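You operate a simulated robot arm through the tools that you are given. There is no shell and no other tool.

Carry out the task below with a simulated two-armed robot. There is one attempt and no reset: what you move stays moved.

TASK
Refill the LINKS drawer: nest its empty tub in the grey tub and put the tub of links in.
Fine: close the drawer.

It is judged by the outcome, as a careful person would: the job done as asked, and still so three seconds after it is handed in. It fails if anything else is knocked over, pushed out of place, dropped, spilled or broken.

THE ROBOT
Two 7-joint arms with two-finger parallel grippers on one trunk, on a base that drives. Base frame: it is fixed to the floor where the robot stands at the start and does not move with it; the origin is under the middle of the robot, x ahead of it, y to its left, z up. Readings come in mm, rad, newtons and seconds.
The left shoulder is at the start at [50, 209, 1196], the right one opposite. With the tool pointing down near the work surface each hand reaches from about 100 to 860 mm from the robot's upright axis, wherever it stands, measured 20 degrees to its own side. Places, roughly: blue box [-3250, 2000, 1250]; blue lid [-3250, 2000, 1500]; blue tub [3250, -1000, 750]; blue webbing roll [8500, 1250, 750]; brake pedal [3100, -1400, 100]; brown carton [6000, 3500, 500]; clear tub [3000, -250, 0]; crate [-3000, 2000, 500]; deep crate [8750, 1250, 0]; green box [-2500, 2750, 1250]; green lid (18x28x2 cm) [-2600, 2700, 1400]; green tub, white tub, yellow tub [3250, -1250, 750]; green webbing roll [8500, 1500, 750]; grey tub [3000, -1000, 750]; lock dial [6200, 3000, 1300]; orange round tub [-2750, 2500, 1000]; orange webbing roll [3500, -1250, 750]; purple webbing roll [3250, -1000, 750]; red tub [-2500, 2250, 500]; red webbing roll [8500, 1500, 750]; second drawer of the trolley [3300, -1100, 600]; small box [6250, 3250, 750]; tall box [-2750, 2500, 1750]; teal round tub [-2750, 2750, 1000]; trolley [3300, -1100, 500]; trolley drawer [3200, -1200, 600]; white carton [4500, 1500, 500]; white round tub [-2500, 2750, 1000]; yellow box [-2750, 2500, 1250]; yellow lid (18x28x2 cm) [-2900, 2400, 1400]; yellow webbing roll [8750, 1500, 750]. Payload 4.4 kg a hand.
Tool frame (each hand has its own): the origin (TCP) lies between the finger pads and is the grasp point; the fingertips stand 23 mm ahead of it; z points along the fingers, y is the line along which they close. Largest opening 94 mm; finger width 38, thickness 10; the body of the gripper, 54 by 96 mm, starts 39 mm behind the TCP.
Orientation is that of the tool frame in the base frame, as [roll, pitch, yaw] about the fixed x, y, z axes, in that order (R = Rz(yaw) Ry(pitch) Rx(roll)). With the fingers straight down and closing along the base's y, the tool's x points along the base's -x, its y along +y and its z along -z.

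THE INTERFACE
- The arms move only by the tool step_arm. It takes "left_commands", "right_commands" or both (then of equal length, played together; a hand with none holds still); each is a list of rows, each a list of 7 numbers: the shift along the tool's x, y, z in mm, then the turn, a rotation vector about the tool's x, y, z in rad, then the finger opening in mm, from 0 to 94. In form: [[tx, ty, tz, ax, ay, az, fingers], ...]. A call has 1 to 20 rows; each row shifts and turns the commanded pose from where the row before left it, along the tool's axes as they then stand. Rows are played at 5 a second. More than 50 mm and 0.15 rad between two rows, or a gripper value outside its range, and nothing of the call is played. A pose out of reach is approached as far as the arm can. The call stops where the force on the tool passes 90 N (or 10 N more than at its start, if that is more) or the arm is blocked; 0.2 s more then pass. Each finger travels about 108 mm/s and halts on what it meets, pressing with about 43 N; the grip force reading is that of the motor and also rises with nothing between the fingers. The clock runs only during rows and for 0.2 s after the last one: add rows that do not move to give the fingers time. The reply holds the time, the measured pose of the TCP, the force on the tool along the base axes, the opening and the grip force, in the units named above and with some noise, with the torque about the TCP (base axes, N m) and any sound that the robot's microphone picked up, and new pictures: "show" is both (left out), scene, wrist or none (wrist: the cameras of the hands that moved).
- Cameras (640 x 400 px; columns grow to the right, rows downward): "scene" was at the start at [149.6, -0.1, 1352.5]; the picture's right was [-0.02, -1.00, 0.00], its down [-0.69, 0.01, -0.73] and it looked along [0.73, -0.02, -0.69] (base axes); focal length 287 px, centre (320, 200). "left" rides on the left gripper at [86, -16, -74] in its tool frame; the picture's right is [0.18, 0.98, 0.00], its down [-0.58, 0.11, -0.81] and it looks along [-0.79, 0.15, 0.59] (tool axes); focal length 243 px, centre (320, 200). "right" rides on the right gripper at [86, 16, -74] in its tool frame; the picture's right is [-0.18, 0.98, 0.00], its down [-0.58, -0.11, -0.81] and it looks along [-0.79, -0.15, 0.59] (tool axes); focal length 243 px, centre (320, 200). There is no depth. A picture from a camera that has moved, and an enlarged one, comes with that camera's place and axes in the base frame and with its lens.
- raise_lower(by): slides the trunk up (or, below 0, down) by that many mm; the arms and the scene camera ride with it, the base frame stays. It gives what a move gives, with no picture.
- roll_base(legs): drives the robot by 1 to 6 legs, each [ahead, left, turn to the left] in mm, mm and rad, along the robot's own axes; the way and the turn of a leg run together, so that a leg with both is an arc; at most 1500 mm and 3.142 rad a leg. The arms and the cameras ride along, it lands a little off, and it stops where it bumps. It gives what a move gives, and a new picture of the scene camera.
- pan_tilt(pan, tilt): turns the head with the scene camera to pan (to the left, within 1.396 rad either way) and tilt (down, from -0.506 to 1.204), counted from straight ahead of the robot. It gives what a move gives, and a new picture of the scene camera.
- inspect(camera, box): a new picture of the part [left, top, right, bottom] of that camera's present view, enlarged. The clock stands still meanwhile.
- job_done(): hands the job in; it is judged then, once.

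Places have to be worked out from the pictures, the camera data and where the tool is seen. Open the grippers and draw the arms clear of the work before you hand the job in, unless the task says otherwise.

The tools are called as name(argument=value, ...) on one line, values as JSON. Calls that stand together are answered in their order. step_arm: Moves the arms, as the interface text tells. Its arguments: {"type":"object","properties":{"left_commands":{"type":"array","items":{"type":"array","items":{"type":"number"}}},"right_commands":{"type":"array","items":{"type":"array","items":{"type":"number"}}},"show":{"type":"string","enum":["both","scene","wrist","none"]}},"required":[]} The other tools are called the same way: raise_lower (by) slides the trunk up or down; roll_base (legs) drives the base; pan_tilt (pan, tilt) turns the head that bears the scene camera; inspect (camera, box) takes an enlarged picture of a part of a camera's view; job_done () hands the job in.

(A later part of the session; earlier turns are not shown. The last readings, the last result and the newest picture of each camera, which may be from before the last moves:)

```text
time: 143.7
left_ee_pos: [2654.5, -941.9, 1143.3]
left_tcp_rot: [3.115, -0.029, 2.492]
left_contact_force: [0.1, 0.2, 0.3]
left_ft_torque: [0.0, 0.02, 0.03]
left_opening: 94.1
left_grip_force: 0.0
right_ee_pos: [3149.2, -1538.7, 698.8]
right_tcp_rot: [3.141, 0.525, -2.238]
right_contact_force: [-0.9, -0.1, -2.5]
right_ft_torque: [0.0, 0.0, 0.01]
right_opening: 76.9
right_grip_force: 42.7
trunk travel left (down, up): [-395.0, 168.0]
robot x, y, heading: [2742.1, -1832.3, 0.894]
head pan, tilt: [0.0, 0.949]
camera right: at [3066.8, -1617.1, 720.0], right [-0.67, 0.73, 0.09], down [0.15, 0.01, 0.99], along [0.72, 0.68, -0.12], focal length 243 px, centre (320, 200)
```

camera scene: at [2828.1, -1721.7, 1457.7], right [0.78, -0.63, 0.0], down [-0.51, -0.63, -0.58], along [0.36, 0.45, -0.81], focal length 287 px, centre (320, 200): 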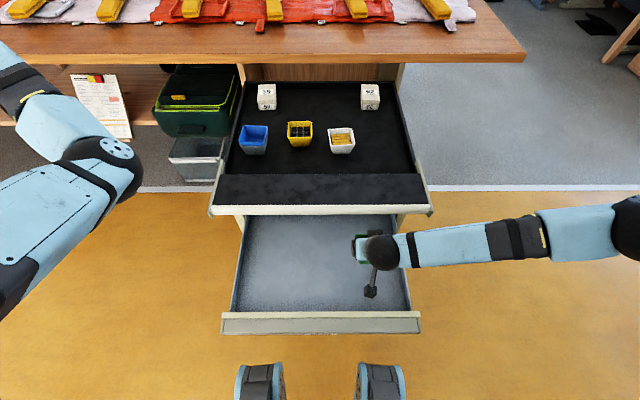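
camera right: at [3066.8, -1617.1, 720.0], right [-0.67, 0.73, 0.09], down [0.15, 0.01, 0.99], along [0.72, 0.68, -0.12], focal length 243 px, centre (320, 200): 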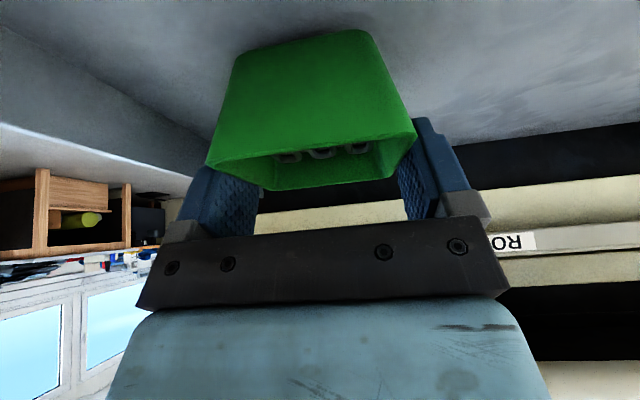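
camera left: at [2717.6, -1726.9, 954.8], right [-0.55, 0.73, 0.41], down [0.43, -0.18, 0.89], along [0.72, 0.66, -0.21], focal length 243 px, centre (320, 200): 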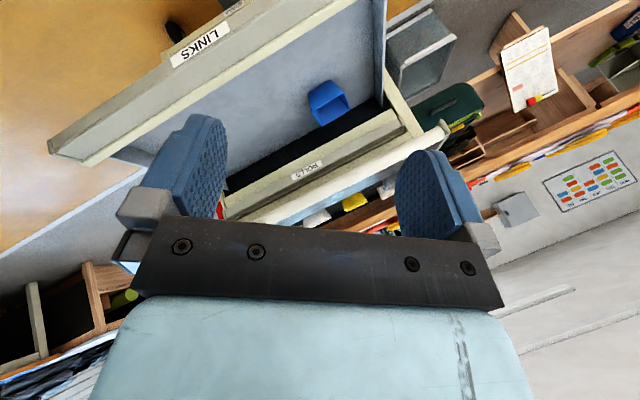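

Lowering in 2 mm steps until the tub touches the drawer floor.

step_arm(right_commands=[[1, 0, 1.73, 0, 0, 0, 55], [1, 0, 1.73, 0, 0, 0, 55], [1, 0, 1.73, 0, 0, 0, 55], [0, 0, 0, 0, 0, 0, 55]], show="none")

```text
time: 144.7
left_ee_pos: [2656.0, -940.9, 1141.9]
left_tcp_rot: [3.117, -0.031, 2.493]
left_contact_force: [-1.0, 0.0, -0.5]
left_ft_torque: [0.03, 0.04, 0.01]
left_opening: 93.9
left_grip_force: 0.0
right_ee_pos: [3150.0, -1539.3, 692.4]
right_tcp_rot: [-3.14, 0.523, -2.236]
right_contact_force: [0.3, -0.2, -3.4]
right_ft_torque: [0.01, 0.01, 0.02]
right_opening: 76.8
right_grip_force: 43.0
trunk travel left (down, up): [-395.0, 168.0]
robot x, y, heading: [2741.3, -1833.9, 0.896]
head pan, tilt: [0.0, 0.949]
```

Still no contact (only its weight). A few more 1–1.5 mm steps.

step_arm(right_commands=[[0.6, 0, 1.04, 0, 0, 0, 55], [0.6, 0, 1.04, 0, 0, 0, 55], [0.6, 0, 1.04, 0, 0, 0, 55], [0, 0, 0, 0, 0, 0, 55]], show="wrist")

```text
time: 145.7
left_ee_pos: [2652.7, -942.5, 1144.5]
left_tcp_rot: [3.114, -0.031, 2.493]
left_contact_force: [0.7, -0.7, 0.4]
left_ft_torque: [-0.02, 0.04, 0.01]
left_opening: 94.1
left_grip_force: 0.2
right_ee_pos: [3150.1, -1537.1, 690.7]
right_tcp_rot: [3.141, 0.528, -2.238]
right_contact_force: [7.0, -2.8, 25.5]
right_ft_torque: [-0.48, 0.04, -0.02]
right_opening: 77.0
right_grip_force: 43.4
trunk travel left (down, up): [-395.0, 168.0]
robot x, y, heading: [2744.6, -1833.1, 0.895]
head pan, tilt: [0.0, 0.949]
camera right: at [3066.7, -1616.2, 712.1], right [-0.67, 0.73, 0.09], down [0.14, 0.01, 0.99], along [0.72, 0.68, -0.11], focal length 243 px, centre (320, 200)
```

right: 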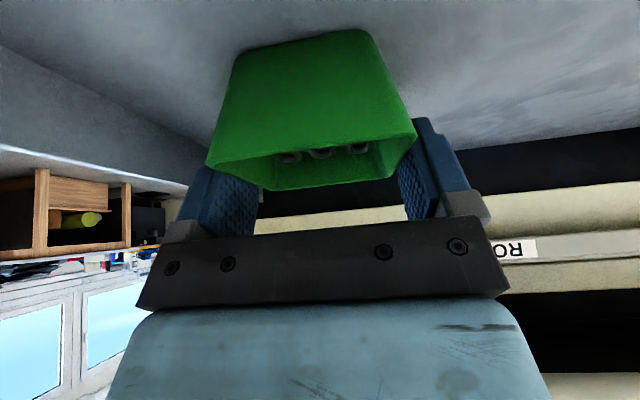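

Contact with the drawer floor (25 N). Relieve ~1 mm, then open the fingers and let the tub stand.

step_arm(right_commands=[[-0.5, 0, -0.9, 0, 0, 0, 55], [0, 0, 0, 0, 0, 0, 76], [0, 0, 0, 0, 0, 0, 80], [0, 0, 0, 0, 0, 0, 86], [0, 0, 0, 0, 0, 0, 94], [0, 0, 0, 0, 0, 0, 94], [-10, 0, -17.3, 0, 0, 0, 94], [-15, 0, -26, 0, 0, 0, 94], [-20, 0, -34.6, 0, 0, 0, 94], [-20, 0, -34.6, 0, 0, 0, 94], [0, 0, 0, 0, 0, 0, 94]])

```text
time: 148.1
left_ee_pos: [2655.6, -940.9, 1143.3]
left_tcp_rot: [3.116, -0.028, 2.49]
left_contact_force: [0.9, 0.5, 0.6]
left_ft_torque: [0.01, 0.03, -0.02]
left_opening: 94.1
left_grip_force: 0.0
right_ee_pos: [3148.6, -1539.7, 819.3]
right_tcp_rot: [-3.14, 0.524, -2.235]
right_contact_force: [-0.3, -1.2, -0.8]
right_ft_torque: [0.02, -0.01, 0.0]
right_opening: 94.0
right_grip_force: 0.1
trunk travel left (down, up): [-395.0, 168.0]
robot x, y, heading: [2740.4, -1831.1, 0.889]
head pan, tilt: [0.0, 0.949]
camera scene: at [2828.3, -1721.1, 1457.6], right [0.78, -0.63, 0.0], down [-0.51, -0.63, -0.58], along [0.36, 0.45, -0.81], focal length 287 px, centre (320, 200)
camera right: at [3065.8, -1618.0, 840.0], right [-0.67, 0.73, 0.09], down [0.15, 0.01, 0.99], along [0.72, 0.68, -0.12], focal length 243 px, centre (320, 200)
```

scene: 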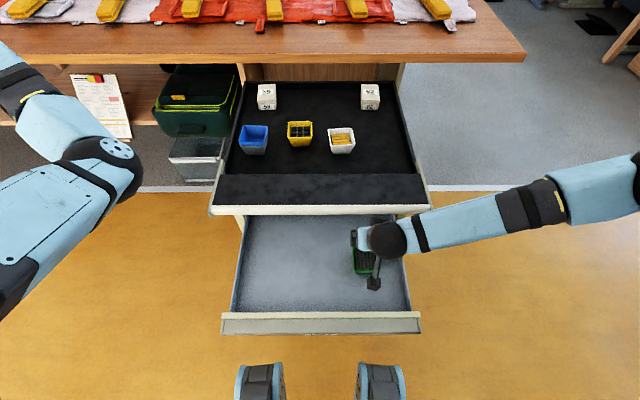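
right: 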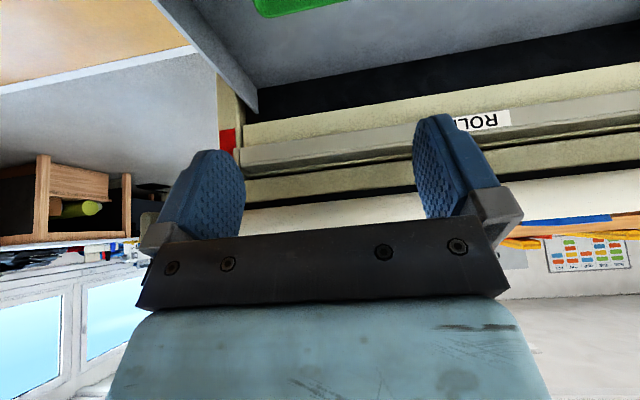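

The green tub stands in the drawer. I'll lift the hand higher, then back the base off so that I can push the drawer shut from the front; first a close look at the tub.

step_arm(right_commands=[[-17, 0, -29, 0, 0, 0, 94], [-17, 0, -29, 0, 0, 0, 94], [-17, 0, -29, 0, 0, 0, 94], [0, 0, 0, 0, 0, 0, 94]], show="none")

roll_base(legs=[[-400, 0, 0.012], [0, 170, 0]])

pan_tilt(pan=-0.1, tilt=0.8)

```text
time: 149.1
left_ee_pos: [2655.1, -941.3, 1143.2]
left_tcp_rot: [3.116, -0.029, 2.492]
left_contact_force: [0.7, -0.4, 0.6]
left_ft_torque: [-0.03, 0.01, 0.01]
left_opening: 93.8
left_grip_force: 0.0
right_ee_pos: [3148.4, -1537.9, 921.8]
right_tcp_rot: [3.141, 0.524, -2.235]
right_contact_force: [0.2, 0.1, 0.2]
right_ft_torque: [0.04, -0.01, 0.05]
right_opening: 93.9
right_grip_force: 0.0
trunk travel left (down, up): [-395.0, 168.0]
robot x, y, heading: [2742.5, -1832.5, 0.893]
head pan, tilt: [0.0, 0.949]
```

```text
time: 153.3
left_ee_pos: [2265.0, -1158.1, 1143.6]
left_tcp_rot: [3.115, -0.029, 2.501]
left_contact_force: [0.3, -0.4, 0.5]
left_ft_torque: [0.02, -0.03, -0.02]
left_opening: 94.1
left_grip_force: 0.0
right_ee_pos: [2765.4, -1750.6, 920.3]
right_tcp_rot: [3.141, 0.524, -2.225]
right_contact_force: [-0.1, 0.7, 0.4]
right_ft_torque: [0.01, -0.01, 0.01]
right_opening: 94.2
right_grip_force: 0.0
trunk travel left (down, up): [-395.0, 168.0]
robot x, y, heading: [2359.4, -2050.6, 0.906]
head pan, tilt: [0.0, 0.949]
camera scene: at [2446.5, -1936.4, 1457.7], right [0.79, -0.62, 0.0], down [-0.5, -0.64, -0.58], along [0.36, 0.46, -0.81], focal length 287 px, centre (320, 200)
```

scene: 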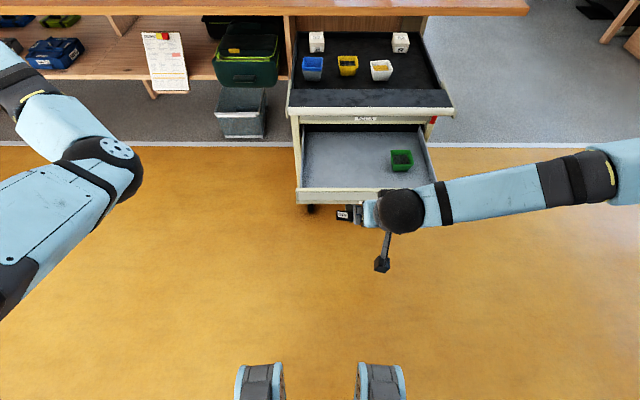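

```text
time: 154.0
left_ee_pos: [2263.6, -1159.6, 1143.9]
left_tcp_rot: [3.116, -0.031, 2.502]
left_contact_force: [-0.4, 0.0, 0.1]
left_ft_torque: [-0.01, -0.03, 0.02]
left_opening: 93.9
left_grip_force: 0.1
right_ee_pos: [2765.1, -1752.6, 922.2]
right_tcp_rot: [3.141, 0.523, -2.225]
right_contact_force: [-0.4, 0.1, -0.5]
right_ft_torque: [0.04, 0.02, 0.04]
right_opening: 94.1
right_grip_force: 0.1
trunk travel left (down, up): [-395.0, 168.0]
robot x, y, heading: [2358.8, -2045.9, 0.907]
head pan, tilt: [-0.099, 0.799]
camera scene: at [2457.4, -1935.3, 1469.1], right [0.72, -0.69, 0.0], down [-0.5, -0.52, -0.7], along [0.48, 0.5, -0.72], focal length 287 px, centre (320, 200)
```

scene: 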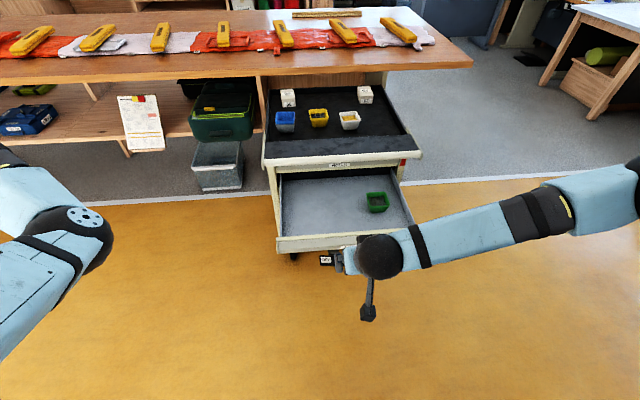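

Zooming in on the drawer, the green tub and the tray.

inspect(camera="scene", box=[250, 75, 440, 275])

```text
2.00 times, centred on (345, 175) of scene
camera zoom: at [2457.4, -1935.3, 1469.1], right [0.72, -0.69, 0.0], down [-0.5, -0.52, -0.7], along [0.48, 0.5, -0.72], focal length 574 px, centre (270, 250)
```

zoom: 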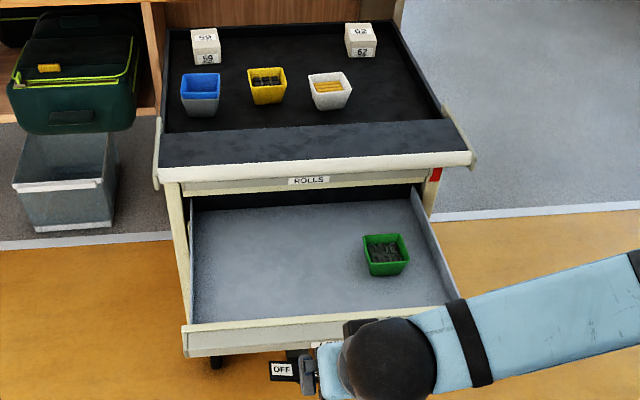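

All in place: blue in grey, green standing in the drawer. Now I'll pitch the right hand to point forward with closed fingers and lower it in front of the drawer lip (which is ~700 mm ahead of my axis).

step_arm(right_commands=[[-31.8, -13.7, 18.3, 0, 0, 0, 80], [-31.8, -13.7, 18.3, 0, 0, 0, 50], [-31.8, -13.7, 18.3, 0, 0, 0, 20], [0, 0, 0, 0, -0.145, 0, 0], [0, 0, 0, 0, -0.145, 0, 0], [0, 0, 0, 0, -0.145, 0, 0], [0, 0, 0, 0, -0.145, 0, 0], [0, 0, 0, 0, -0.145, 0, 0], [0, 0, 0, 0, -0.145, 0, 0], [40.4, 0, 7.1, 0, 0, 0, 0], [40.4, 0, 7.1, 0, 0, 0, 0], [40.4, 0, 7.1, 0, 0, 0, 0], [0, 0, 0, 0, 0, 0, 0]])

```text
time: 156.8
left_ee_pos: [2265.2, -1157.8, 1143.5]
left_tcp_rot: [3.116, -0.031, 2.503]
left_contact_force: [-0.1, 0.0, -0.2]
left_ft_torque: [-0.02, -0.03, 0.02]
left_opening: 94.0
left_grip_force: 0.0
right_ee_pos: [2857.4, -1697.9, 904.1]
right_tcp_rot: [-3.141, 0.813, -2.227]
right_contact_force: [0.9, -0.5, 0.3]
right_ft_torque: [0.01, -0.02, 0.01]
right_opening: 0.0
right_grip_force: 42.2
right hand out of reach, approached as far as the arm can: row 6, 7, 8, 9, 10, 11, 12
trunk travel left (down, up): [-395.0, 168.0]
robot x, y, heading: [2363.9, -2048.5, 0.906]
head pan, tilt: [-0.099, 0.799]
camera scene: at [2457.8, -1935.6, 1469.2], right [0.72, -0.69, 0.0], down [-0.5, -0.52, -0.7], along [0.48, 0.5, -0.72], focal length 287 px, centre (320, 200)
camera right: at [2775.3, -1778.5, 892.5], right [-0.7, 0.7, 0.13], down [-0.03, -0.21, 0.98], along [0.71, 0.68, 0.17], focal length 243 px, centre (320, 200)
```

scene: 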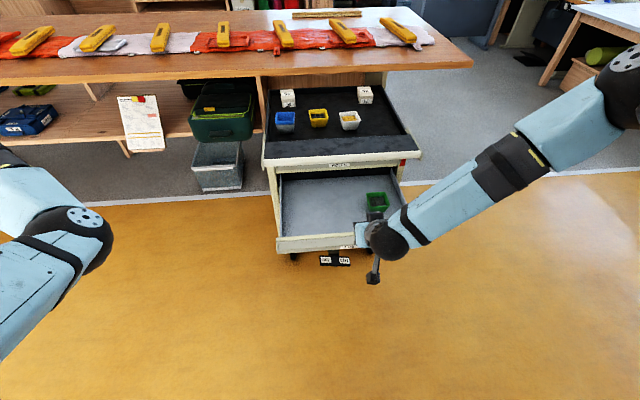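
right: 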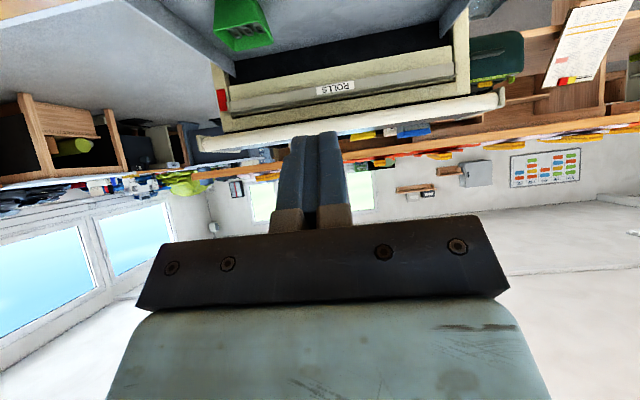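

At this height the wrist can't pitch that far with the elbow high. I'll turn the hand back to tool-down (it's clear in front of the drawer), back the base off a bit more, then lower first and pitch afterwards, as worked earlier with the left hand.

step_arm(right_commands=[[0, 0, 0, 0, 0.1394, 0, 0], [0, 0, 0, 0, 0.1394, 0, 0], [0, 0, 0, 0, 0.1394, 0, 0], [0, 0, 0, 0, 0.1394, 0, 0], [0, 0, 0, 0, 0.1394, 0, 0], [0, 0, 0, 0, 0.1394, 0, 0], [0, 0, 0, 0, 0.1394, 0, 0], [0, 0, 0, 0, 0.1394, 0, 0], [0, 0, 0, 0, 0.1394, 0, 0], [0, 0, 0, 0, 0.1394, 0, 0], [0, 0, 0, 0, 0, 0, 0]], show="scene")

```text
time: 159.2
left_ee_pos: [2264.1, -1158.8, 1143.7]
left_tcp_rot: [3.115, -0.029, 2.503]
left_contact_force: [-0.2, 0.0, 0.4]
left_ft_torque: [0.01, -0.04, 0.04]
left_opening: 94.0
left_grip_force: 0.1
right_ee_pos: [2854.7, -1697.8, 906.8]
right_tcp_rot: [3.141, -0.584, -2.228]
right_contact_force: [0.7, 0.6, -0.7]
right_ft_torque: [-0.02, 0.06, 0.02]
right_opening: 0.1
right_grip_force: 41.8
trunk travel left (down, up): [-395.0, 168.0]
robot x, y, heading: [2356.7, -2048.6, 0.91]
head pan, tilt: [-0.099, 0.799]
camera scene: at [2457.3, -1935.8, 1469.3], right [0.72, -0.69, 0.0], down [-0.5, -0.52, -0.7], along [0.48, 0.5, -0.72], focal length 287 px, centre (320, 200)
```

scene: 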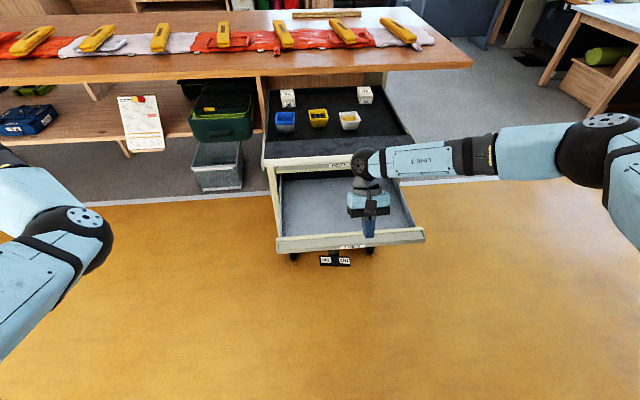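

The reference had been reset to the reached pose, so I overshot; rotating back 0.584 rad to vertical, then backing the base off 110 mm.

step_arm(right_commands=[[0, 0, 0, 0, -0.146, 0, 0], [0, 0, 0, 0, -0.146, 0, 0], [0, 0, 0, 0, -0.146, 0, 0], [0, 0, 0, 0, -0.146, 0, 0], [0, 0, 0, 0, 0, 0, 0]], show="none")

roll_base(legs=[[-110, 0, 0]])

step_arm(right_commands=[[-20, 0, 38, 0, 0, 0, 0], [-20, 0, 38, 0, 0, 0, 0], [-20, 0, 38, 0, 0, 0, 0], [-20, 0, 38, 0, 0, 0, 0], [-20, 0, 38, 0, 0, 0, 0], [-17, 0, 35, 0, 0, 0, 0], [0, 0, 0, 0, 0, 0, 0]])

```text
time: 160.4
left_ee_pos: [2264.2, -1157.4, 1141.9]
left_tcp_rot: [3.118, -0.03, 2.504]
left_contact_force: [-0.6, 0.4, -0.6]
left_ft_torque: [-0.01, 0.01, -0.01]
left_opening: 93.8
left_grip_force: 0.0
right_ee_pos: [2856.7, -1696.6, 906.6]
right_tcp_rot: [3.142, 0.004, -2.227]
right_contact_force: [-0.7, 0.1, -1.1]
right_ft_torque: [0.04, -0.01, -0.01]
right_opening: 0.1
right_grip_force: 41.9
trunk travel left (down, up): [-395.0, 168.0]
robot x, y, heading: [2362.4, -2047.8, 0.907]
head pan, tilt: [-0.099, 0.799]
```

```text
time: 161.6
left_ee_pos: [2197.0, -1243.3, 1143.3]
left_tcp_rot: [3.116, -0.029, 2.505]
left_contact_force: [-0.6, -0.5, -1.7]
left_ft_torque: [-0.02, -0.02, 0.01]
left_opening: 94.0
left_grip_force: 0.0
right_ee_pos: [2788.0, -1780.9, 907.0]
right_tcp_rot: [-3.14, 0.003, -2.223]
right_contact_force: [0.9, 0.0, 0.7]
right_ft_torque: [0.03, 0.0, -0.06]
right_opening: 0.0
right_grip_force: 42.2
trunk travel left (down, up): [-395.0, 168.0]
robot x, y, heading: [2294.2, -2133.0, 0.91]
head pan, tilt: [-0.099, 0.799]
camera scene: at [2390.7, -2020.0, 1469.1], right [0.72, -0.69, 0.0], down [-0.5, -0.52, -0.7], along [0.48, 0.5, -0.72], focal length 287 px, centre (320, 200)
```

scene: 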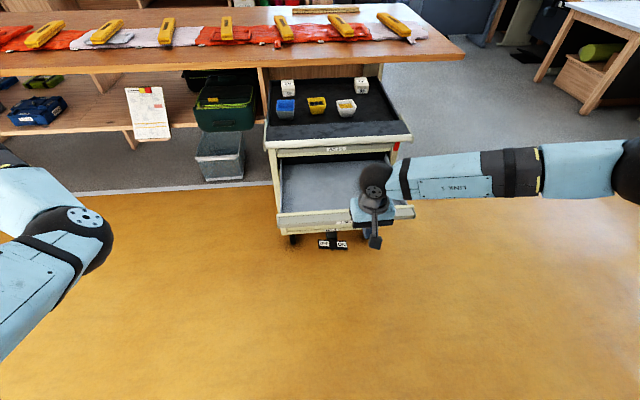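

```text
time: 163.2
left_ee_pos: [2197.0, -1244.0, 1143.3]
left_tcp_rot: [3.116, -0.03, 2.505]
left_contact_force: [-0.3, -0.2, 0.3]
left_ft_torque: [0.0, -0.03, 0.05]
left_opening: 93.9
left_grip_force: 0.2
right_ee_pos: [2860.1, -1688.7, 682.8]
right_tcp_rot: [-3.141, 0.005, -2.225]
right_contact_force: [-0.1, -0.6, 0.6]
right_ft_torque: [-0.04, -0.01, 0.0]
right_opening: 0.0
right_grip_force: 42.6
trunk travel left (down, up): [-395.0, 168.0]
robot x, y, heading: [2293.0, -2129.1, 0.912]
head pan, tilt: [-0.099, 0.799]
camera scene: at [2391.1, -2021.4, 1469.3], right [0.72, -0.69, 0.0], down [-0.5, -0.52, -0.7], along [0.48, 0.5, -0.72], focal length 287 px, centre (320, 200)
camera right: at [2794.3, -1747.8, 755.7], right [-0.67, 0.74, 0.0], down [0.44, 0.39, 0.81], along [0.6, 0.54, -0.59], focal length 243 px, centre (320, 200)
```

scene: 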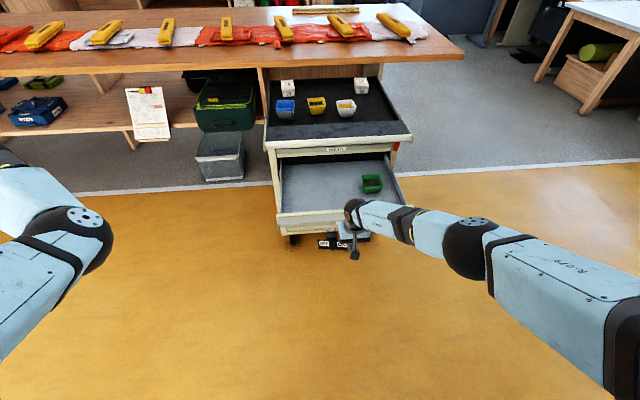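
right: 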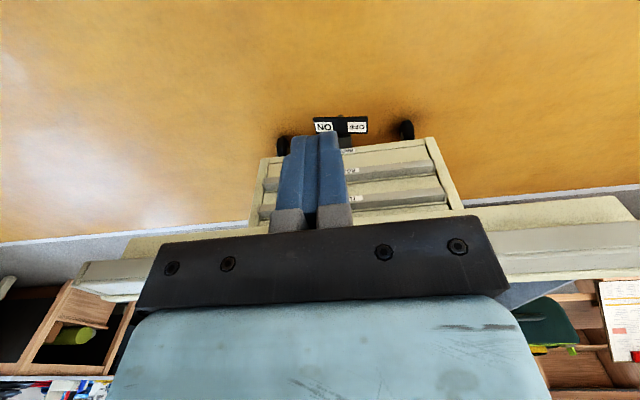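

The hand hangs centred ~107 mm in front of the lip. Now pitching it forward ~60°.

step_arm(right_commands=[[0, 0, 0, 0, -0.15, 0, 0], [0, 0, 0, 0, -0.15, 0, 0], [0, 0, 0, 0, -0.15, 0, 0], [0, 0, 0, 0, -0.15, 0, 0], [0, 0, 0, 0, -0.15, 0, 0], [0, 0, 0, 0, -0.15, 0, 0], [0, 0, 0, 0, -0.15, 0, 0], [0, 0, 0, 0, 0, 0, 0]])

```text
time: 165.0
left_ee_pos: [2196.1, -1244.2, 1144.0]
left_tcp_rot: [3.115, -0.029, 2.504]
left_contact_force: [0.0, 0.0, -0.7]
left_ft_torque: [-0.02, 0.0, 0.01]
left_opening: 93.7
left_grip_force: 0.1
right_ee_pos: [2839.7, -1686.2, 675.4]
right_tcp_rot: [3.129, 0.742, -2.224]
right_contact_force: [0.1, -0.2, -0.6]
right_ft_torque: [0.02, -0.03, 0.04]
right_opening: 0.0
right_grip_force: 42.3
right hand out of reach, approached as far as the arm can: row 5, 6, 7
trunk travel left (down, up): [-395.0, 168.0]
robot x, y, heading: [2293.3, -2133.0, 0.909]
head pan, tilt: [-0.099, 0.799]
camera scene: at [2391.0, -2020.6, 1469.2], right [0.72, -0.69, 0.0], down [-0.5, -0.52, -0.7], along [0.48, 0.5, -0.72], focal length 287 px, centre (320, 200)
camera right: at [2757.5, -1766.7, 672.0], right [-0.7, 0.7, 0.14], down [0.03, -0.17, 0.99], along [0.71, 0.7, 0.1], focal length 243 px, centre (320, 200)
```

scene: 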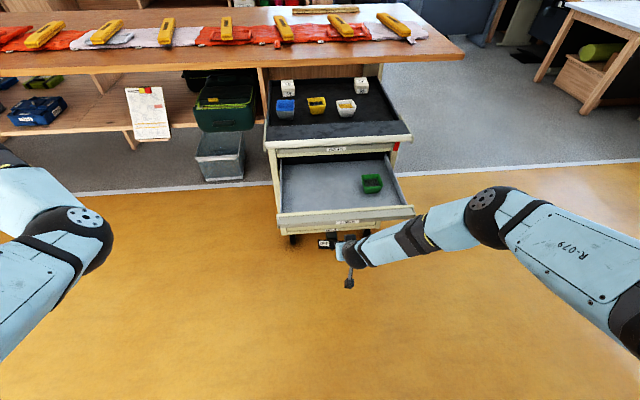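
right: 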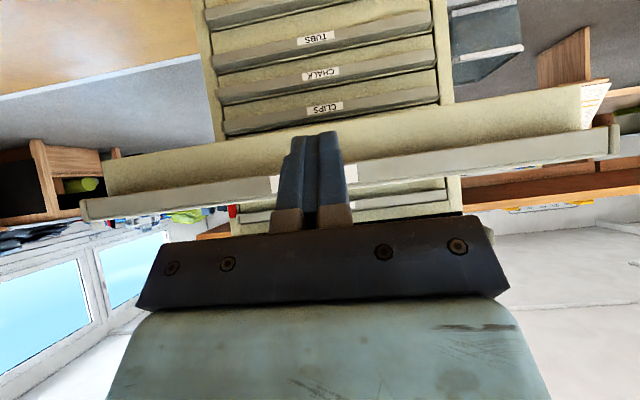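

The wrist stops at ~42° this way, which would bring the hand too close to the overhanging rail at the end of the push. I'll instead use the mirrored version of the level "rolled" hand pose that worked for opening: first back to tool-down, up to a ready place.

step_arm(right_commands=[[0, 0, 0, 0, 0.1484, 0, 0], [0, 0, 0, 0, 0.1484, 0, 0], [0, 0, 0, 0, 0.1484, 0, 0], [0, 0, 0, 0, 0.1484, 0, 0], [0, 0, 0, 0, 0.1484, 0, 0], [8.2, -7.2, -43.5, 0, 0, 0, 0], [8.2, -7.2, -43.5, 0, 0, 0, 0], [8.2, -7.2, -43.5, 0, 0, 0, 0], [8.2, -7.2, -43.5, 0, 0, 0, 0], [8.2, -7.2, -43.5, 0, 0, 0, 0], [8.2, -7.2, -43.5, 0, 0, 0, 0], [8.2, -7.2, -43.5, 0, 0, 0, 0], [8.2, -7.2, -43.5, 0, 0, 0, 0], [8.2, -7.2, -43.5, 0, 0, 0, 0], [0, 0, 0, 0, 0, 0, 0]], show="scene")

```text
time: 168.2
left_ee_pos: [2197.7, -1243.0, 1142.3]
left_tcp_rot: [3.116, -0.03, 2.505]
left_contact_force: [-0.3, 0.1, -0.1]
left_ft_torque: [0.01, -0.01, 0.02]
left_opening: 93.9
left_grip_force: 0.0
right_ee_pos: [2850.5, -1783.0, 1067.5]
right_tcp_rot: [3.131, 0.001, -2.217]
right_contact_force: [0.4, 0.7, -0.6]
right_ft_torque: [-0.01, 0.01, 0.06]
right_opening: 0.2
right_grip_force: 42.5
trunk travel left (down, up): [-395.0, 168.0]
robot x, y, heading: [2294.2, -2131.6, 0.907]
head pan, tilt: [-0.099, 0.799]
camera scene: at [2390.8, -2019.5, 1469.1], right [0.72, -0.69, 0.0], down [-0.5, -0.52, -0.7], along [0.48, 0.5, -0.72], focal length 287 px, centre (320, 200)
```

scene: 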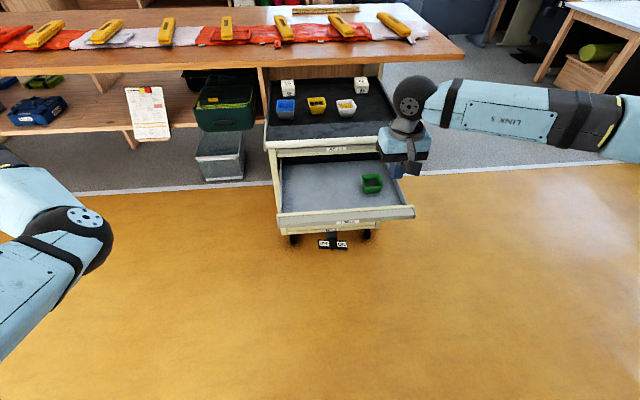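

Clean elbow-out pose. Applying the mirrored roll here in free air.

step_arm(right_commands=[[0, 0, 0, 0.0679, -0.0679, -0.1065, 0], [0, 0, 0, 0.0679, -0.0679, -0.1065, 0], [0, 0, 0, 0.0679, -0.0679, -0.1065, 0], [0, 0, 0, 0.0679, -0.0679, -0.1065, 0], [0, 0, 0, 0.0679, -0.0679, -0.1065, 0], [0, 0, 0, 0.0679, -0.0679, -0.1065, 0], [0, 0, 0, 0.0679, -0.0679, -0.1065, 0], [0, 0, 0, 0.0679, -0.0679, -0.1065, 0], [0, 0, 0, 0.0679, -0.0679, -0.1065, 0], [0, 0, 0, 0.0679, -0.0679, -0.1065, 0], [0, 0, 0, 0.0679, -0.0679, -0.1065, 0], [0, 0, 0, 0.0679, -0.0679, -0.1065, 0], [0, 0, 0, 0.0679, -0.0679, -0.1065, 0], [0, 0, 0, 0, 0, 0, 0]])

```text
time: 171.2
left_ee_pos: [2196.7, -1242.6, 1142.4]
left_tcp_rot: [3.115, -0.03, 2.505]
left_contact_force: [-0.1, 0.6, 0.2]
left_ft_torque: [-0.03, -0.03, -0.03]
left_opening: 93.9
left_grip_force: 0.1
right_ee_pos: [2829.6, -1757.3, 1096.9]
right_tcp_rot: [-2.033, -0.003, -0.669]
right_contact_force: [0.8, -0.2, 0.4]
right_ft_torque: [0.01, -0.01, 0.01]
right_opening: 0.0
right_grip_force: 42.6
right hand out of reach, approached as far as the arm can: row 13
trunk travel left (down, up): [-395.0, 168.0]
robot x, y, heading: [2295.2, -2136.1, 0.908]
head pan, tilt: [-0.099, 0.799]
camera scene: at [2390.4, -2019.5, 1469.1], right [0.72, -0.69, 0.0], down [-0.5, -0.52, -0.7], along [0.48, 0.5, -0.72], focal length 287 px, centre (320, 200)
camera right: at [2850.8, -1868.6, 1115.2], right [-0.41, -0.23, -0.88], down [-0.87, -0.17, 0.46], along [-0.25, 0.96, -0.13], focal length 243 px, centre (320, 200)
```

scene: 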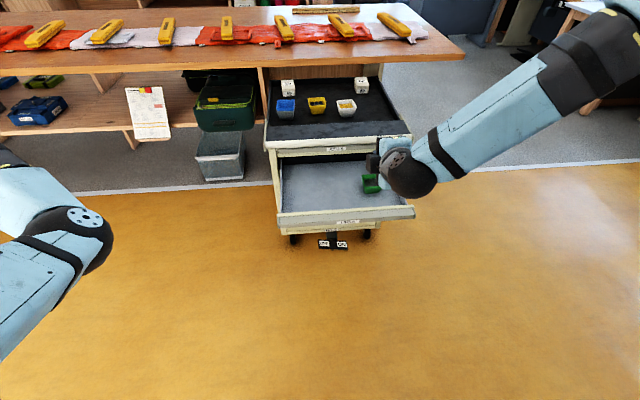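
right: 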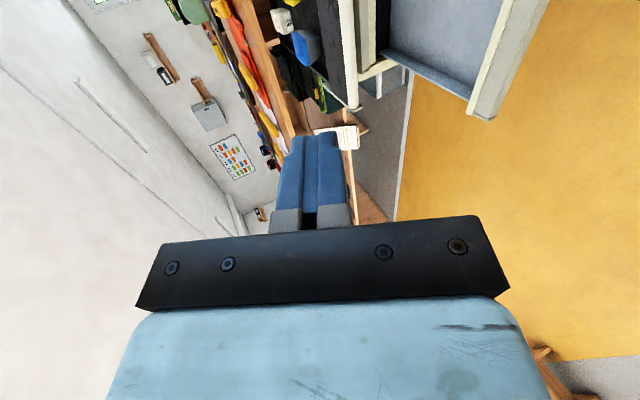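

Rolled pose reached. Now lower the trunk to nominal and check for any tilt of my body.

raise_lower(by=-120)

pan_tilt(pan=-0.1, tilt=0.75)

```text
time: 172.7
left_ee_pos: [2196.4, -1243.0, 1022.6]
left_tcp_rot: [3.116, -0.03, 2.503]
left_contact_force: [-0.2, 0.6, 0.5]
left_ft_torque: [0.01, 0.0, -0.04]
left_opening: 93.7
left_grip_force: 0.1
right_ee_pos: [2829.8, -1757.2, 976.6]
right_tcp_rot: [-2.032, -0.002, -0.67]
right_contact_force: [0.1, -0.8, -0.2]
right_ft_torque: [0.02, 0.01, -0.04]
right_opening: 0.2
right_grip_force: 43.1
trunk travel left (down, up): [-275.0, 288.0]
robot x, y, heading: [2294.5, -2134.5, 0.91]
head pan, tilt: [-0.099, 0.799]
```

```text
time: 173.3
left_ee_pos: [2196.1, -1243.4, 1022.5]
left_tcp_rot: [3.115, -0.029, 2.505]
left_contact_force: [-0.5, -0.7, -0.2]
left_ft_torque: [-0.01, -0.01, -0.02]
left_opening: 94.0
left_grip_force: 0.0
right_ee_pos: [2829.7, -1756.9, 977.8]
right_tcp_rot: [-2.031, -0.001, -0.671]
right_contact_force: [0.1, -0.2, -0.8]
right_ft_torque: [0.01, 0.01, 0.01]
right_opening: 0.0
right_grip_force: 42.5
trunk travel left (down, up): [-275.0, 288.0]
robot x, y, heading: [2295.1, -2131.4, 0.906]
head pan, tilt: [-0.099, 0.75]
camera scene: at [2392.1, -2018.6, 1353.2], right [0.72, -0.69, 0.0], down [-0.47, -0.49, -0.73], along [0.51, 0.53, -0.68], focal length 287 px, centre (320, 200)
```

scene: 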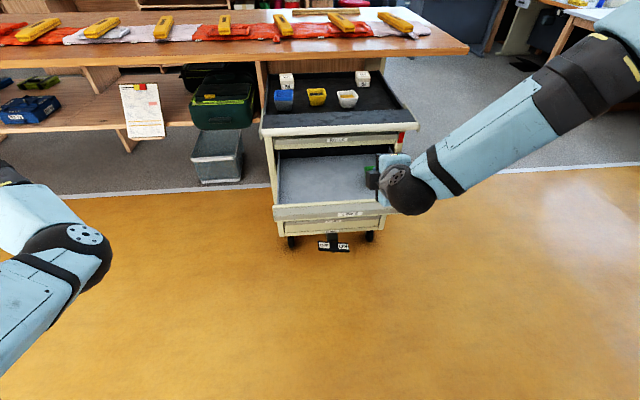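

Body is level. Lowering the right hand straight down to z≈680, still well in front of the lip.

step_arm(right_commands=[[0, 38.4, 19, 0, 0, 0, 0], [0, 38.4, 19, 0, 0, 0, 0], [0, 38.4, 19, 0, 0, 0, 0], [0, 38.4, 19, 0, 0, 0, 0], [0, 38.4, 19, 0, 0, 0, 0], [0, 38.4, 19, 0, 0, 0, 0], [0, 38.4, 19, 0, 0, 0, 0], [0, 0, 0, 0, 0, 0, 0]])

```text
time: 175.1
left_ee_pos: [2196.5, -1243.0, 1022.4]
left_tcp_rot: [3.117, -0.031, 2.504]
left_contact_force: [0.1, -1.0, 0.6]
left_ft_torque: [-0.01, -0.01, 0.01]
left_opening: 93.9
left_grip_force: 0.0
right_ee_pos: [2828.4, -1756.2, 967.1]
right_tcp_rot: [-2.036, -0.004, -0.675]
right_contact_force: [-0.6, -0.6, 0.1]
right_ft_torque: [0.01, -0.02, 0.01]
right_opening: 0.0
right_grip_force: 42.9
right hand out of reach, approached as far as the arm can: row 1, 2, 3, 4, 5, 6, 7
trunk travel left (down, up): [-275.0, 288.0]
robot x, y, heading: [2293.3, -2135.4, 0.909]
head pan, tilt: [-0.099, 0.75]
camera scene: at [2392.1, -2018.6, 1353.2], right [0.72, -0.69, 0.0], down [-0.47, -0.49, -0.73], along [0.51, 0.53, -0.68], focal length 287 px, centre (320, 200)
camera right: at [2849.7, -1868.3, 986.3], right [-0.42, -0.23, -0.88], down [-0.87, -0.16, 0.46], along [-0.25, 0.96, -0.14], focal length 243 px, centre (320, 200)
```

scene: 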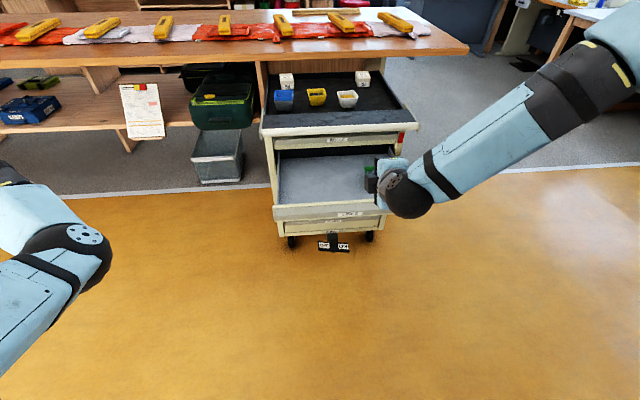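
right: 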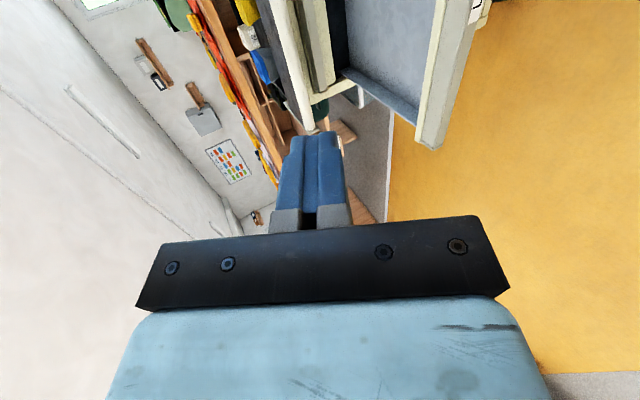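

The right wrist is at a joint limit in that roll, so I'll leave it and test the left arm instead: its hand is already turned the favourable way (camera left), so I'll try pitching it up to level about its own x-axis where it is.

step_arm(left_commands=[[0, 0, 0, -0.14, 0, 0, 40], [0, 0, 0, -0.14, 0, 0, 20], [0, 0, 0, -0.14, 0, 0, 0], [0, 0, 0, -0.14, 0, 0, 0], [0, 0, 0, -0.14, 0, 0, 0], [0, 0, 0, -0.14, 0, 0, 0], [0, 0, 0, -0.14, 0, 0, 0], [0, 0, 0, -0.14, 0, 0, 0], [0, 0, 0, 0, 0, 0, 0]], show="none")

pan_tilt(pan=0.6, tilt=0.7)

```text
time: 177.1
left_ee_pos: [2196.9, -1243.6, 1024.1]
left_tcp_rot: [1.995, -0.029, 2.505]
left_contact_force: [-0.4, -0.9, 0.7]
left_ft_torque: [0.01, -0.04, -0.03]
left_opening: 0.2
left_grip_force: 42.4
right_ee_pos: [2828.4, -1757.3, 966.7]
right_tcp_rot: [-2.038, -0.004, -0.676]
right_contact_force: [-0.3, 0.2, 0.3]
right_ft_torque: [-0.03, 0.01, 0.01]
right_opening: 0.0
right_grip_force: 42.9
trunk travel left (down, up): [-275.0, 288.0]
robot x, y, heading: [2294.8, -2133.5, 0.906]
head pan, tilt: [-0.099, 0.75]
```

```text
time: 178.2
left_ee_pos: [2197.0, -1243.5, 1022.8]
left_tcp_rot: [1.997, -0.028, 2.505]
left_contact_force: [-0.6, 0.0, -0.4]
left_ft_torque: [-0.02, 0.0, 0.0]
left_opening: 0.0
left_grip_force: 42.3
right_ee_pos: [2829.1, -1756.5, 966.2]
right_tcp_rot: [-2.04, -0.004, -0.678]
right_contact_force: [0.3, -0.1, 0.5]
right_ft_torque: [-0.01, 0.02, 0.02]
right_opening: 0.0
right_grip_force: 42.8
trunk travel left (down, up): [-275.0, 288.0]
robot x, y, heading: [2293.6, -2133.8, 0.905]
head pan, tilt: [0.6, 0.7]
camera scene: at [2340.3, -1993.8, 1357.4], right [1.0, -0.06, 0.0], down [-0.04, -0.64, -0.76], along [0.05, 0.76, -0.64], focal length 287 px, centre (320, 200)
```

scene: 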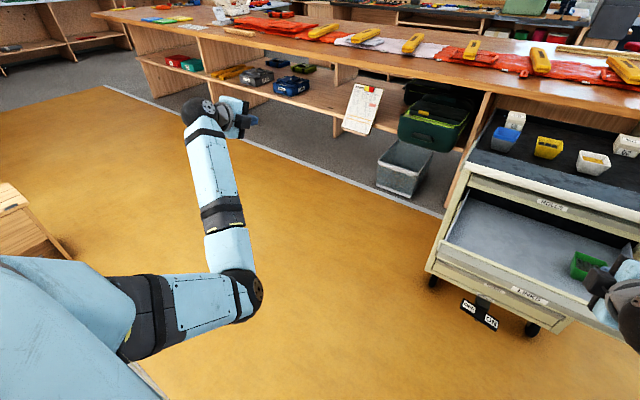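

The left hand reaches that pose fine. I'll lower it here (free space on my left) to z≈680 and level it; then the base can line it up with the drawer.

step_arm(left_commands=[[0, -39.3, 17.7, 0, 0, 0, 0], [0, -39.3, 17.7, 0, 0, 0, 0], [0, -39.3, 17.7, 0, 0, 0, 0], [0, -39.3, 17.7, 0, 0, 0, 0], [0, -39.3, 17.7, 0, 0, 0, 0], [0, -39.3, 17.7, 0, 0, 0, 0], [0, -39.3, 17.7, 0, 0, 0, 0], [0, -39.3, 17.7, 0, 0, 0, 0], [0, 0, 0, -0.1, 0, 0, 0], [0, 0, 0, -0.1, 0, 0, 0], [0, 0, 0, -0.1, 0, 0, 0], [0, 0, 0, 0, 0, 0, 0]], show="scene")

```text
time: 180.8
left_ee_pos: [2186.5, -1239.9, 678.8]
left_tcp_rot: [1.694, -0.03, 2.505]
left_contact_force: [0.4, 0.2, -0.7]
left_ft_torque: [-0.02, -0.03, -0.01]
left_opening: 0.1
left_grip_force: 42.7
right_ee_pos: [2828.2, -1755.7, 966.8]
right_tcp_rot: [-2.04, -0.003, -0.676]
right_contact_force: [0.0, -0.6, 1.0]
right_ft_torque: [0.0, -0.05, -0.01]
right_opening: 0.0
right_grip_force: 42.0
trunk travel left (down, up): [-275.0, 288.0]
robot x, y, heading: [2294.8, -2132.4, 0.911]
head pan, tilt: [0.6, 0.7]
camera scene: at [2340.2, -1993.8, 1357.4], right [1.0, -0.06, 0.0], down [-0.04, -0.64, -0.77], along [0.05, 0.76, -0.64], focal length 287 px, centre (320, 200)
```

scene: 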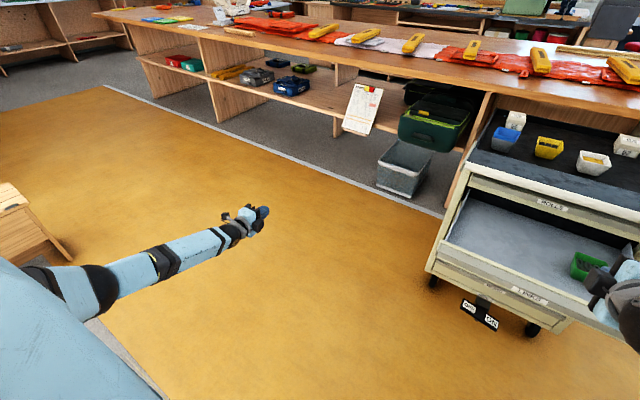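

Excellent – the left arm is now level, elbow out, at z≈679. I'll trim its yaw to the drawer's direction, then roll the base ahead 80 mm and right ~780 mm so that the hand ends up in front of the middle of the drawer lip.

step_arm(left_commands=[[0, 0, 0, -0.08, -0.03, 0, 0], [0, 0, 0, 0, 0, 0, 0]], show="none")

roll_base(legs=[[80, 0, 0], [0, -780, 0]])

pan_tilt(pan=0.5, tilt=0.75)

```text
time: 181.4
left_ee_pos: [2187.3, -1239.8, 678.3]
left_tcp_rot: [1.615, -0.026, 2.473]
left_contact_force: [0.1, 0.7, 1.1]
left_ft_torque: [-0.02, -0.03, 0.0]
left_opening: 0.0
left_grip_force: 42.6
right_ee_pos: [2829.3, -1756.2, 967.5]
right_tcp_rot: [-2.04, -0.004, -0.675]
right_contact_force: [0.1, -0.9, -0.6]
right_ft_torque: [0.0, 0.0, 0.01]
right_opening: 0.1
right_grip_force: 42.7
trunk travel left (down, up): [-275.0, 288.0]
robot x, y, heading: [2291.9, -2133.3, 0.903]
head pan, tilt: [0.6, 0.7]
```

```text
time: 189.3
left_ee_pos: [2866.1, -1661.5, 677.3]
left_tcp_rot: [1.617, -0.028, 2.463]
left_contact_force: [0.3, -0.5, 0.2]
left_ft_torque: [0.04, -0.03, 0.01]
left_opening: 0.0
left_grip_force: 42.5
right_ee_pos: [3500.9, -2186.5, 966.3]
right_tcp_rot: [-2.038, -0.004, -0.688]
right_contact_force: [0.4, -0.7, -0.6]
right_ft_torque: [0.01, 0.03, -0.01]
right_opening: 0.0
right_grip_force: 42.0
trunk travel left (down, up): [-275.0, 288.0]
robot x, y, heading: [2958.3, -2560.0, 0.894]
head pan, tilt: [0.6, 0.7]
camera scene: at [3009.0, -2418.1, 1357.4], right [1.0, -0.08, 0.0], down [-0.05, -0.64, -0.76], along [0.06, 0.76, -0.64], focal length 287 px, centre (320, 200)
```

scene: 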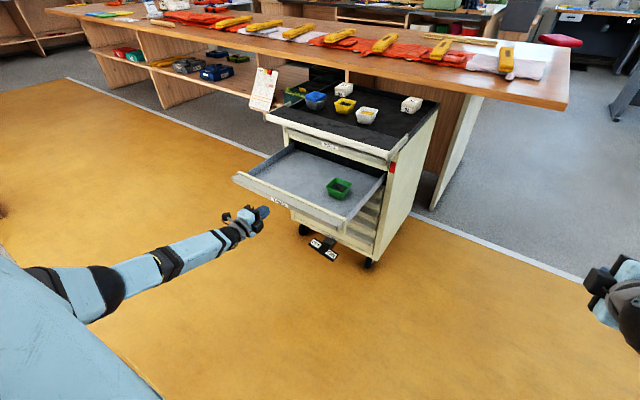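

```text
time: 190.0
left_ee_pos: [2865.3, -1661.1, 678.8]
left_tcp_rot: [1.616, -0.028, 2.463]
left_contact_force: [-0.5, -0.2, 0.0]
left_ft_torque: [-0.01, 0.02, 0.02]
left_opening: 0.0
left_grip_force: 42.7
right_ee_pos: [3499.1, -2187.1, 965.6]
right_tcp_rot: [-2.038, -0.005, -0.689]
right_contact_force: [0.0, -0.1, 0.2]
right_ft_torque: [-0.01, 0.01, -0.01]
right_opening: 0.0
right_grip_force: 42.5
trunk travel left (down, up): [-275.0, 288.0]
robot x, y, heading: [2959.8, -2557.8, 0.894]
head pan, tilt: [0.499, 0.75]
camera scene: at [3017.1, -2421.1, 1353.2], right [0.98, -0.18, 0.0], down [-0.12, -0.67, -0.73], along [0.13, 0.72, -0.68], focal length 287 px, centre (320, 200)
```

scene: 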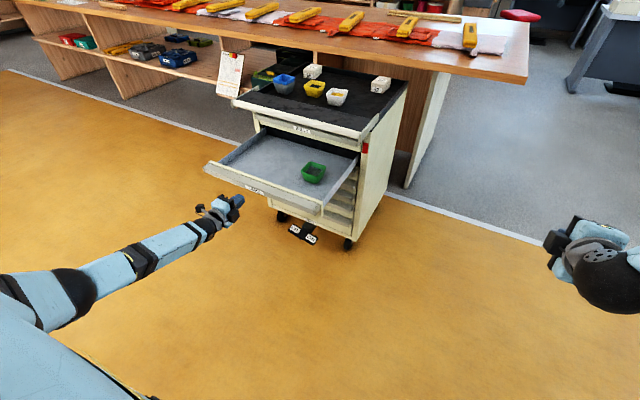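

The hand is centred on the lip, ~59 mm in front of it, but stretched out sideways. I'll bring the hand 300 mm inward relative to me, then shift the base left 300 mm to give the arm pushing range.

step_arm(left_commands=[[-30, 0, 0, 0, 0, 0, 0], [-30, 0, 0, 0, 0, 0, 0], [-30, 0, 0, 0, 0, 0, 0], [-30, 0, 0, 0, 0, 0, 0], [-30, 0, 0, 0, 0, 0, 0], [-30, 0, 0, 0, 0, 0, 0], [-30, 0, 0, 0, 0, 0, 0], [-30, 0, 0, 0, 0, 0, 0], [-30, 0, 0, 0, 0, 0, 0], [-30, 0, 0, 0, 0, 0, 0], [0, 0, 0, 0, 0, 0, 0]], show="scene")

```text
time: 192.4
left_ee_pos: [3099.8, -1851.0, 670.7]
left_tcp_rot: [1.616, -0.025, 2.463]
left_contact_force: [-0.5, -0.5, 0.0]
left_ft_torque: [0.0, 0.0, -0.03]
left_opening: 0.0
left_grip_force: 41.9
right_ee_pos: [3500.7, -2186.3, 967.2]
right_tcp_rot: [-2.038, -0.003, -0.687]
right_contact_force: [1.0, 0.1, 0.8]
right_ft_torque: [0.03, 0.02, 0.02]
right_opening: 0.4
right_grip_force: 42.4
trunk travel left (down, up): [-275.0, 288.0]
robot x, y, heading: [2959.5, -2560.0, 0.898]
head pan, tilt: [0.499, 0.75]
camera scene: at [3016.8, -2420.9, 1353.2], right [0.98, -0.18, 0.0], down [-0.12, -0.67, -0.73], along [0.13, 0.72, -0.68], focal length 287 px, centre (320, 200)
```

scene: 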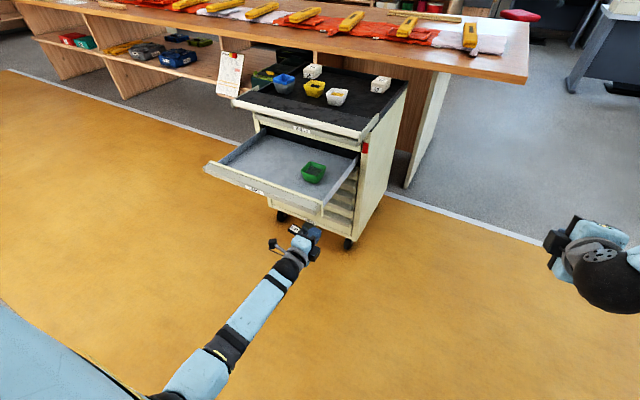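

Tracked well. Now shifting the base left 300 mm.

roll_base(legs=[[0, 300, 0.008]])

pan_tilt(pan=0.25, tilt=0.75)

```text
time: 195.6
left_ee_pos: [2866.6, -1665.6, 670.0]
left_tcp_rot: [1.615, -0.026, 2.463]
left_contact_force: [-0.6, -0.3, 0.3]
left_ft_torque: [0.04, 0.0, 0.02]
left_opening: 0.1
left_grip_force: 42.4
right_ee_pos: [3268.6, -1999.8, 967.9]
right_tcp_rot: [-2.039, -0.007, -0.685]
right_contact_force: [-0.2, -1.4, -0.1]
right_ft_torque: [0.0, -0.01, 0.0]
right_opening: 0.0
right_grip_force: 42.5
trunk travel left (down, up): [-275.0, 288.0]
robot x, y, heading: [2727.4, -2370.4, 0.899]
head pan, tilt: [0.499, 0.75]
camera scene: at [2784.7, -2235.4, 1353.2], right [0.98, -0.17, 0.0], down [-0.12, -0.67, -0.73], along [0.13, 0.72, -0.68], focal length 287 px, centre (320, 200)
```

scene: 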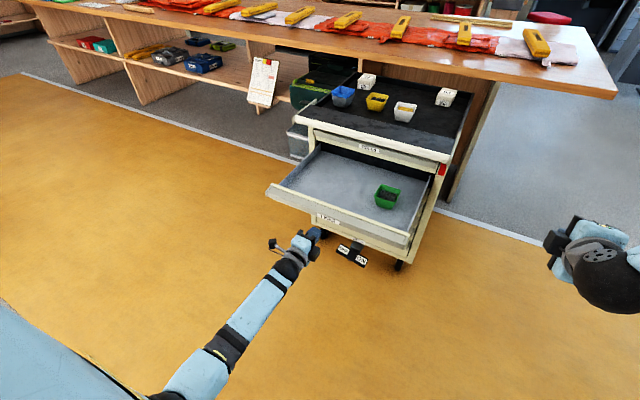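

```text
time: 196.3
left_ee_pos: [2867.4, -1665.2, 670.9]
left_tcp_rot: [1.617, -0.025, 2.466]
left_contact_force: [0.5, -0.5, 0.2]
left_ft_torque: [-0.03, 0.03, -0.01]
left_opening: 0.2
left_grip_force: 42.5
right_ee_pos: [3265.9, -2000.5, 966.1]
right_tcp_rot: [-2.039, -0.004, -0.686]
right_contact_force: [0.4, 0.4, 0.1]
right_ft_torque: [0.02, -0.03, -0.01]
right_opening: 0.0
right_grip_force: 42.7
trunk travel left (down, up): [-275.0, 288.0]
robot x, y, heading: [2730.4, -2372.1, 0.897]
head pan, tilt: [0.25, 0.75]
camera scene: at [2804.6, -2241.6, 1353.2], right [0.91, -0.41, 0.0], down [-0.28, -0.62, -0.73], along [0.3, 0.67, -0.68], focal length 287 px, centre (320, 200)
```

scene: 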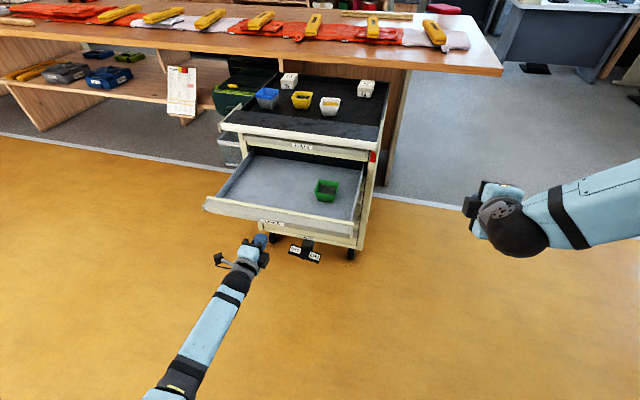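

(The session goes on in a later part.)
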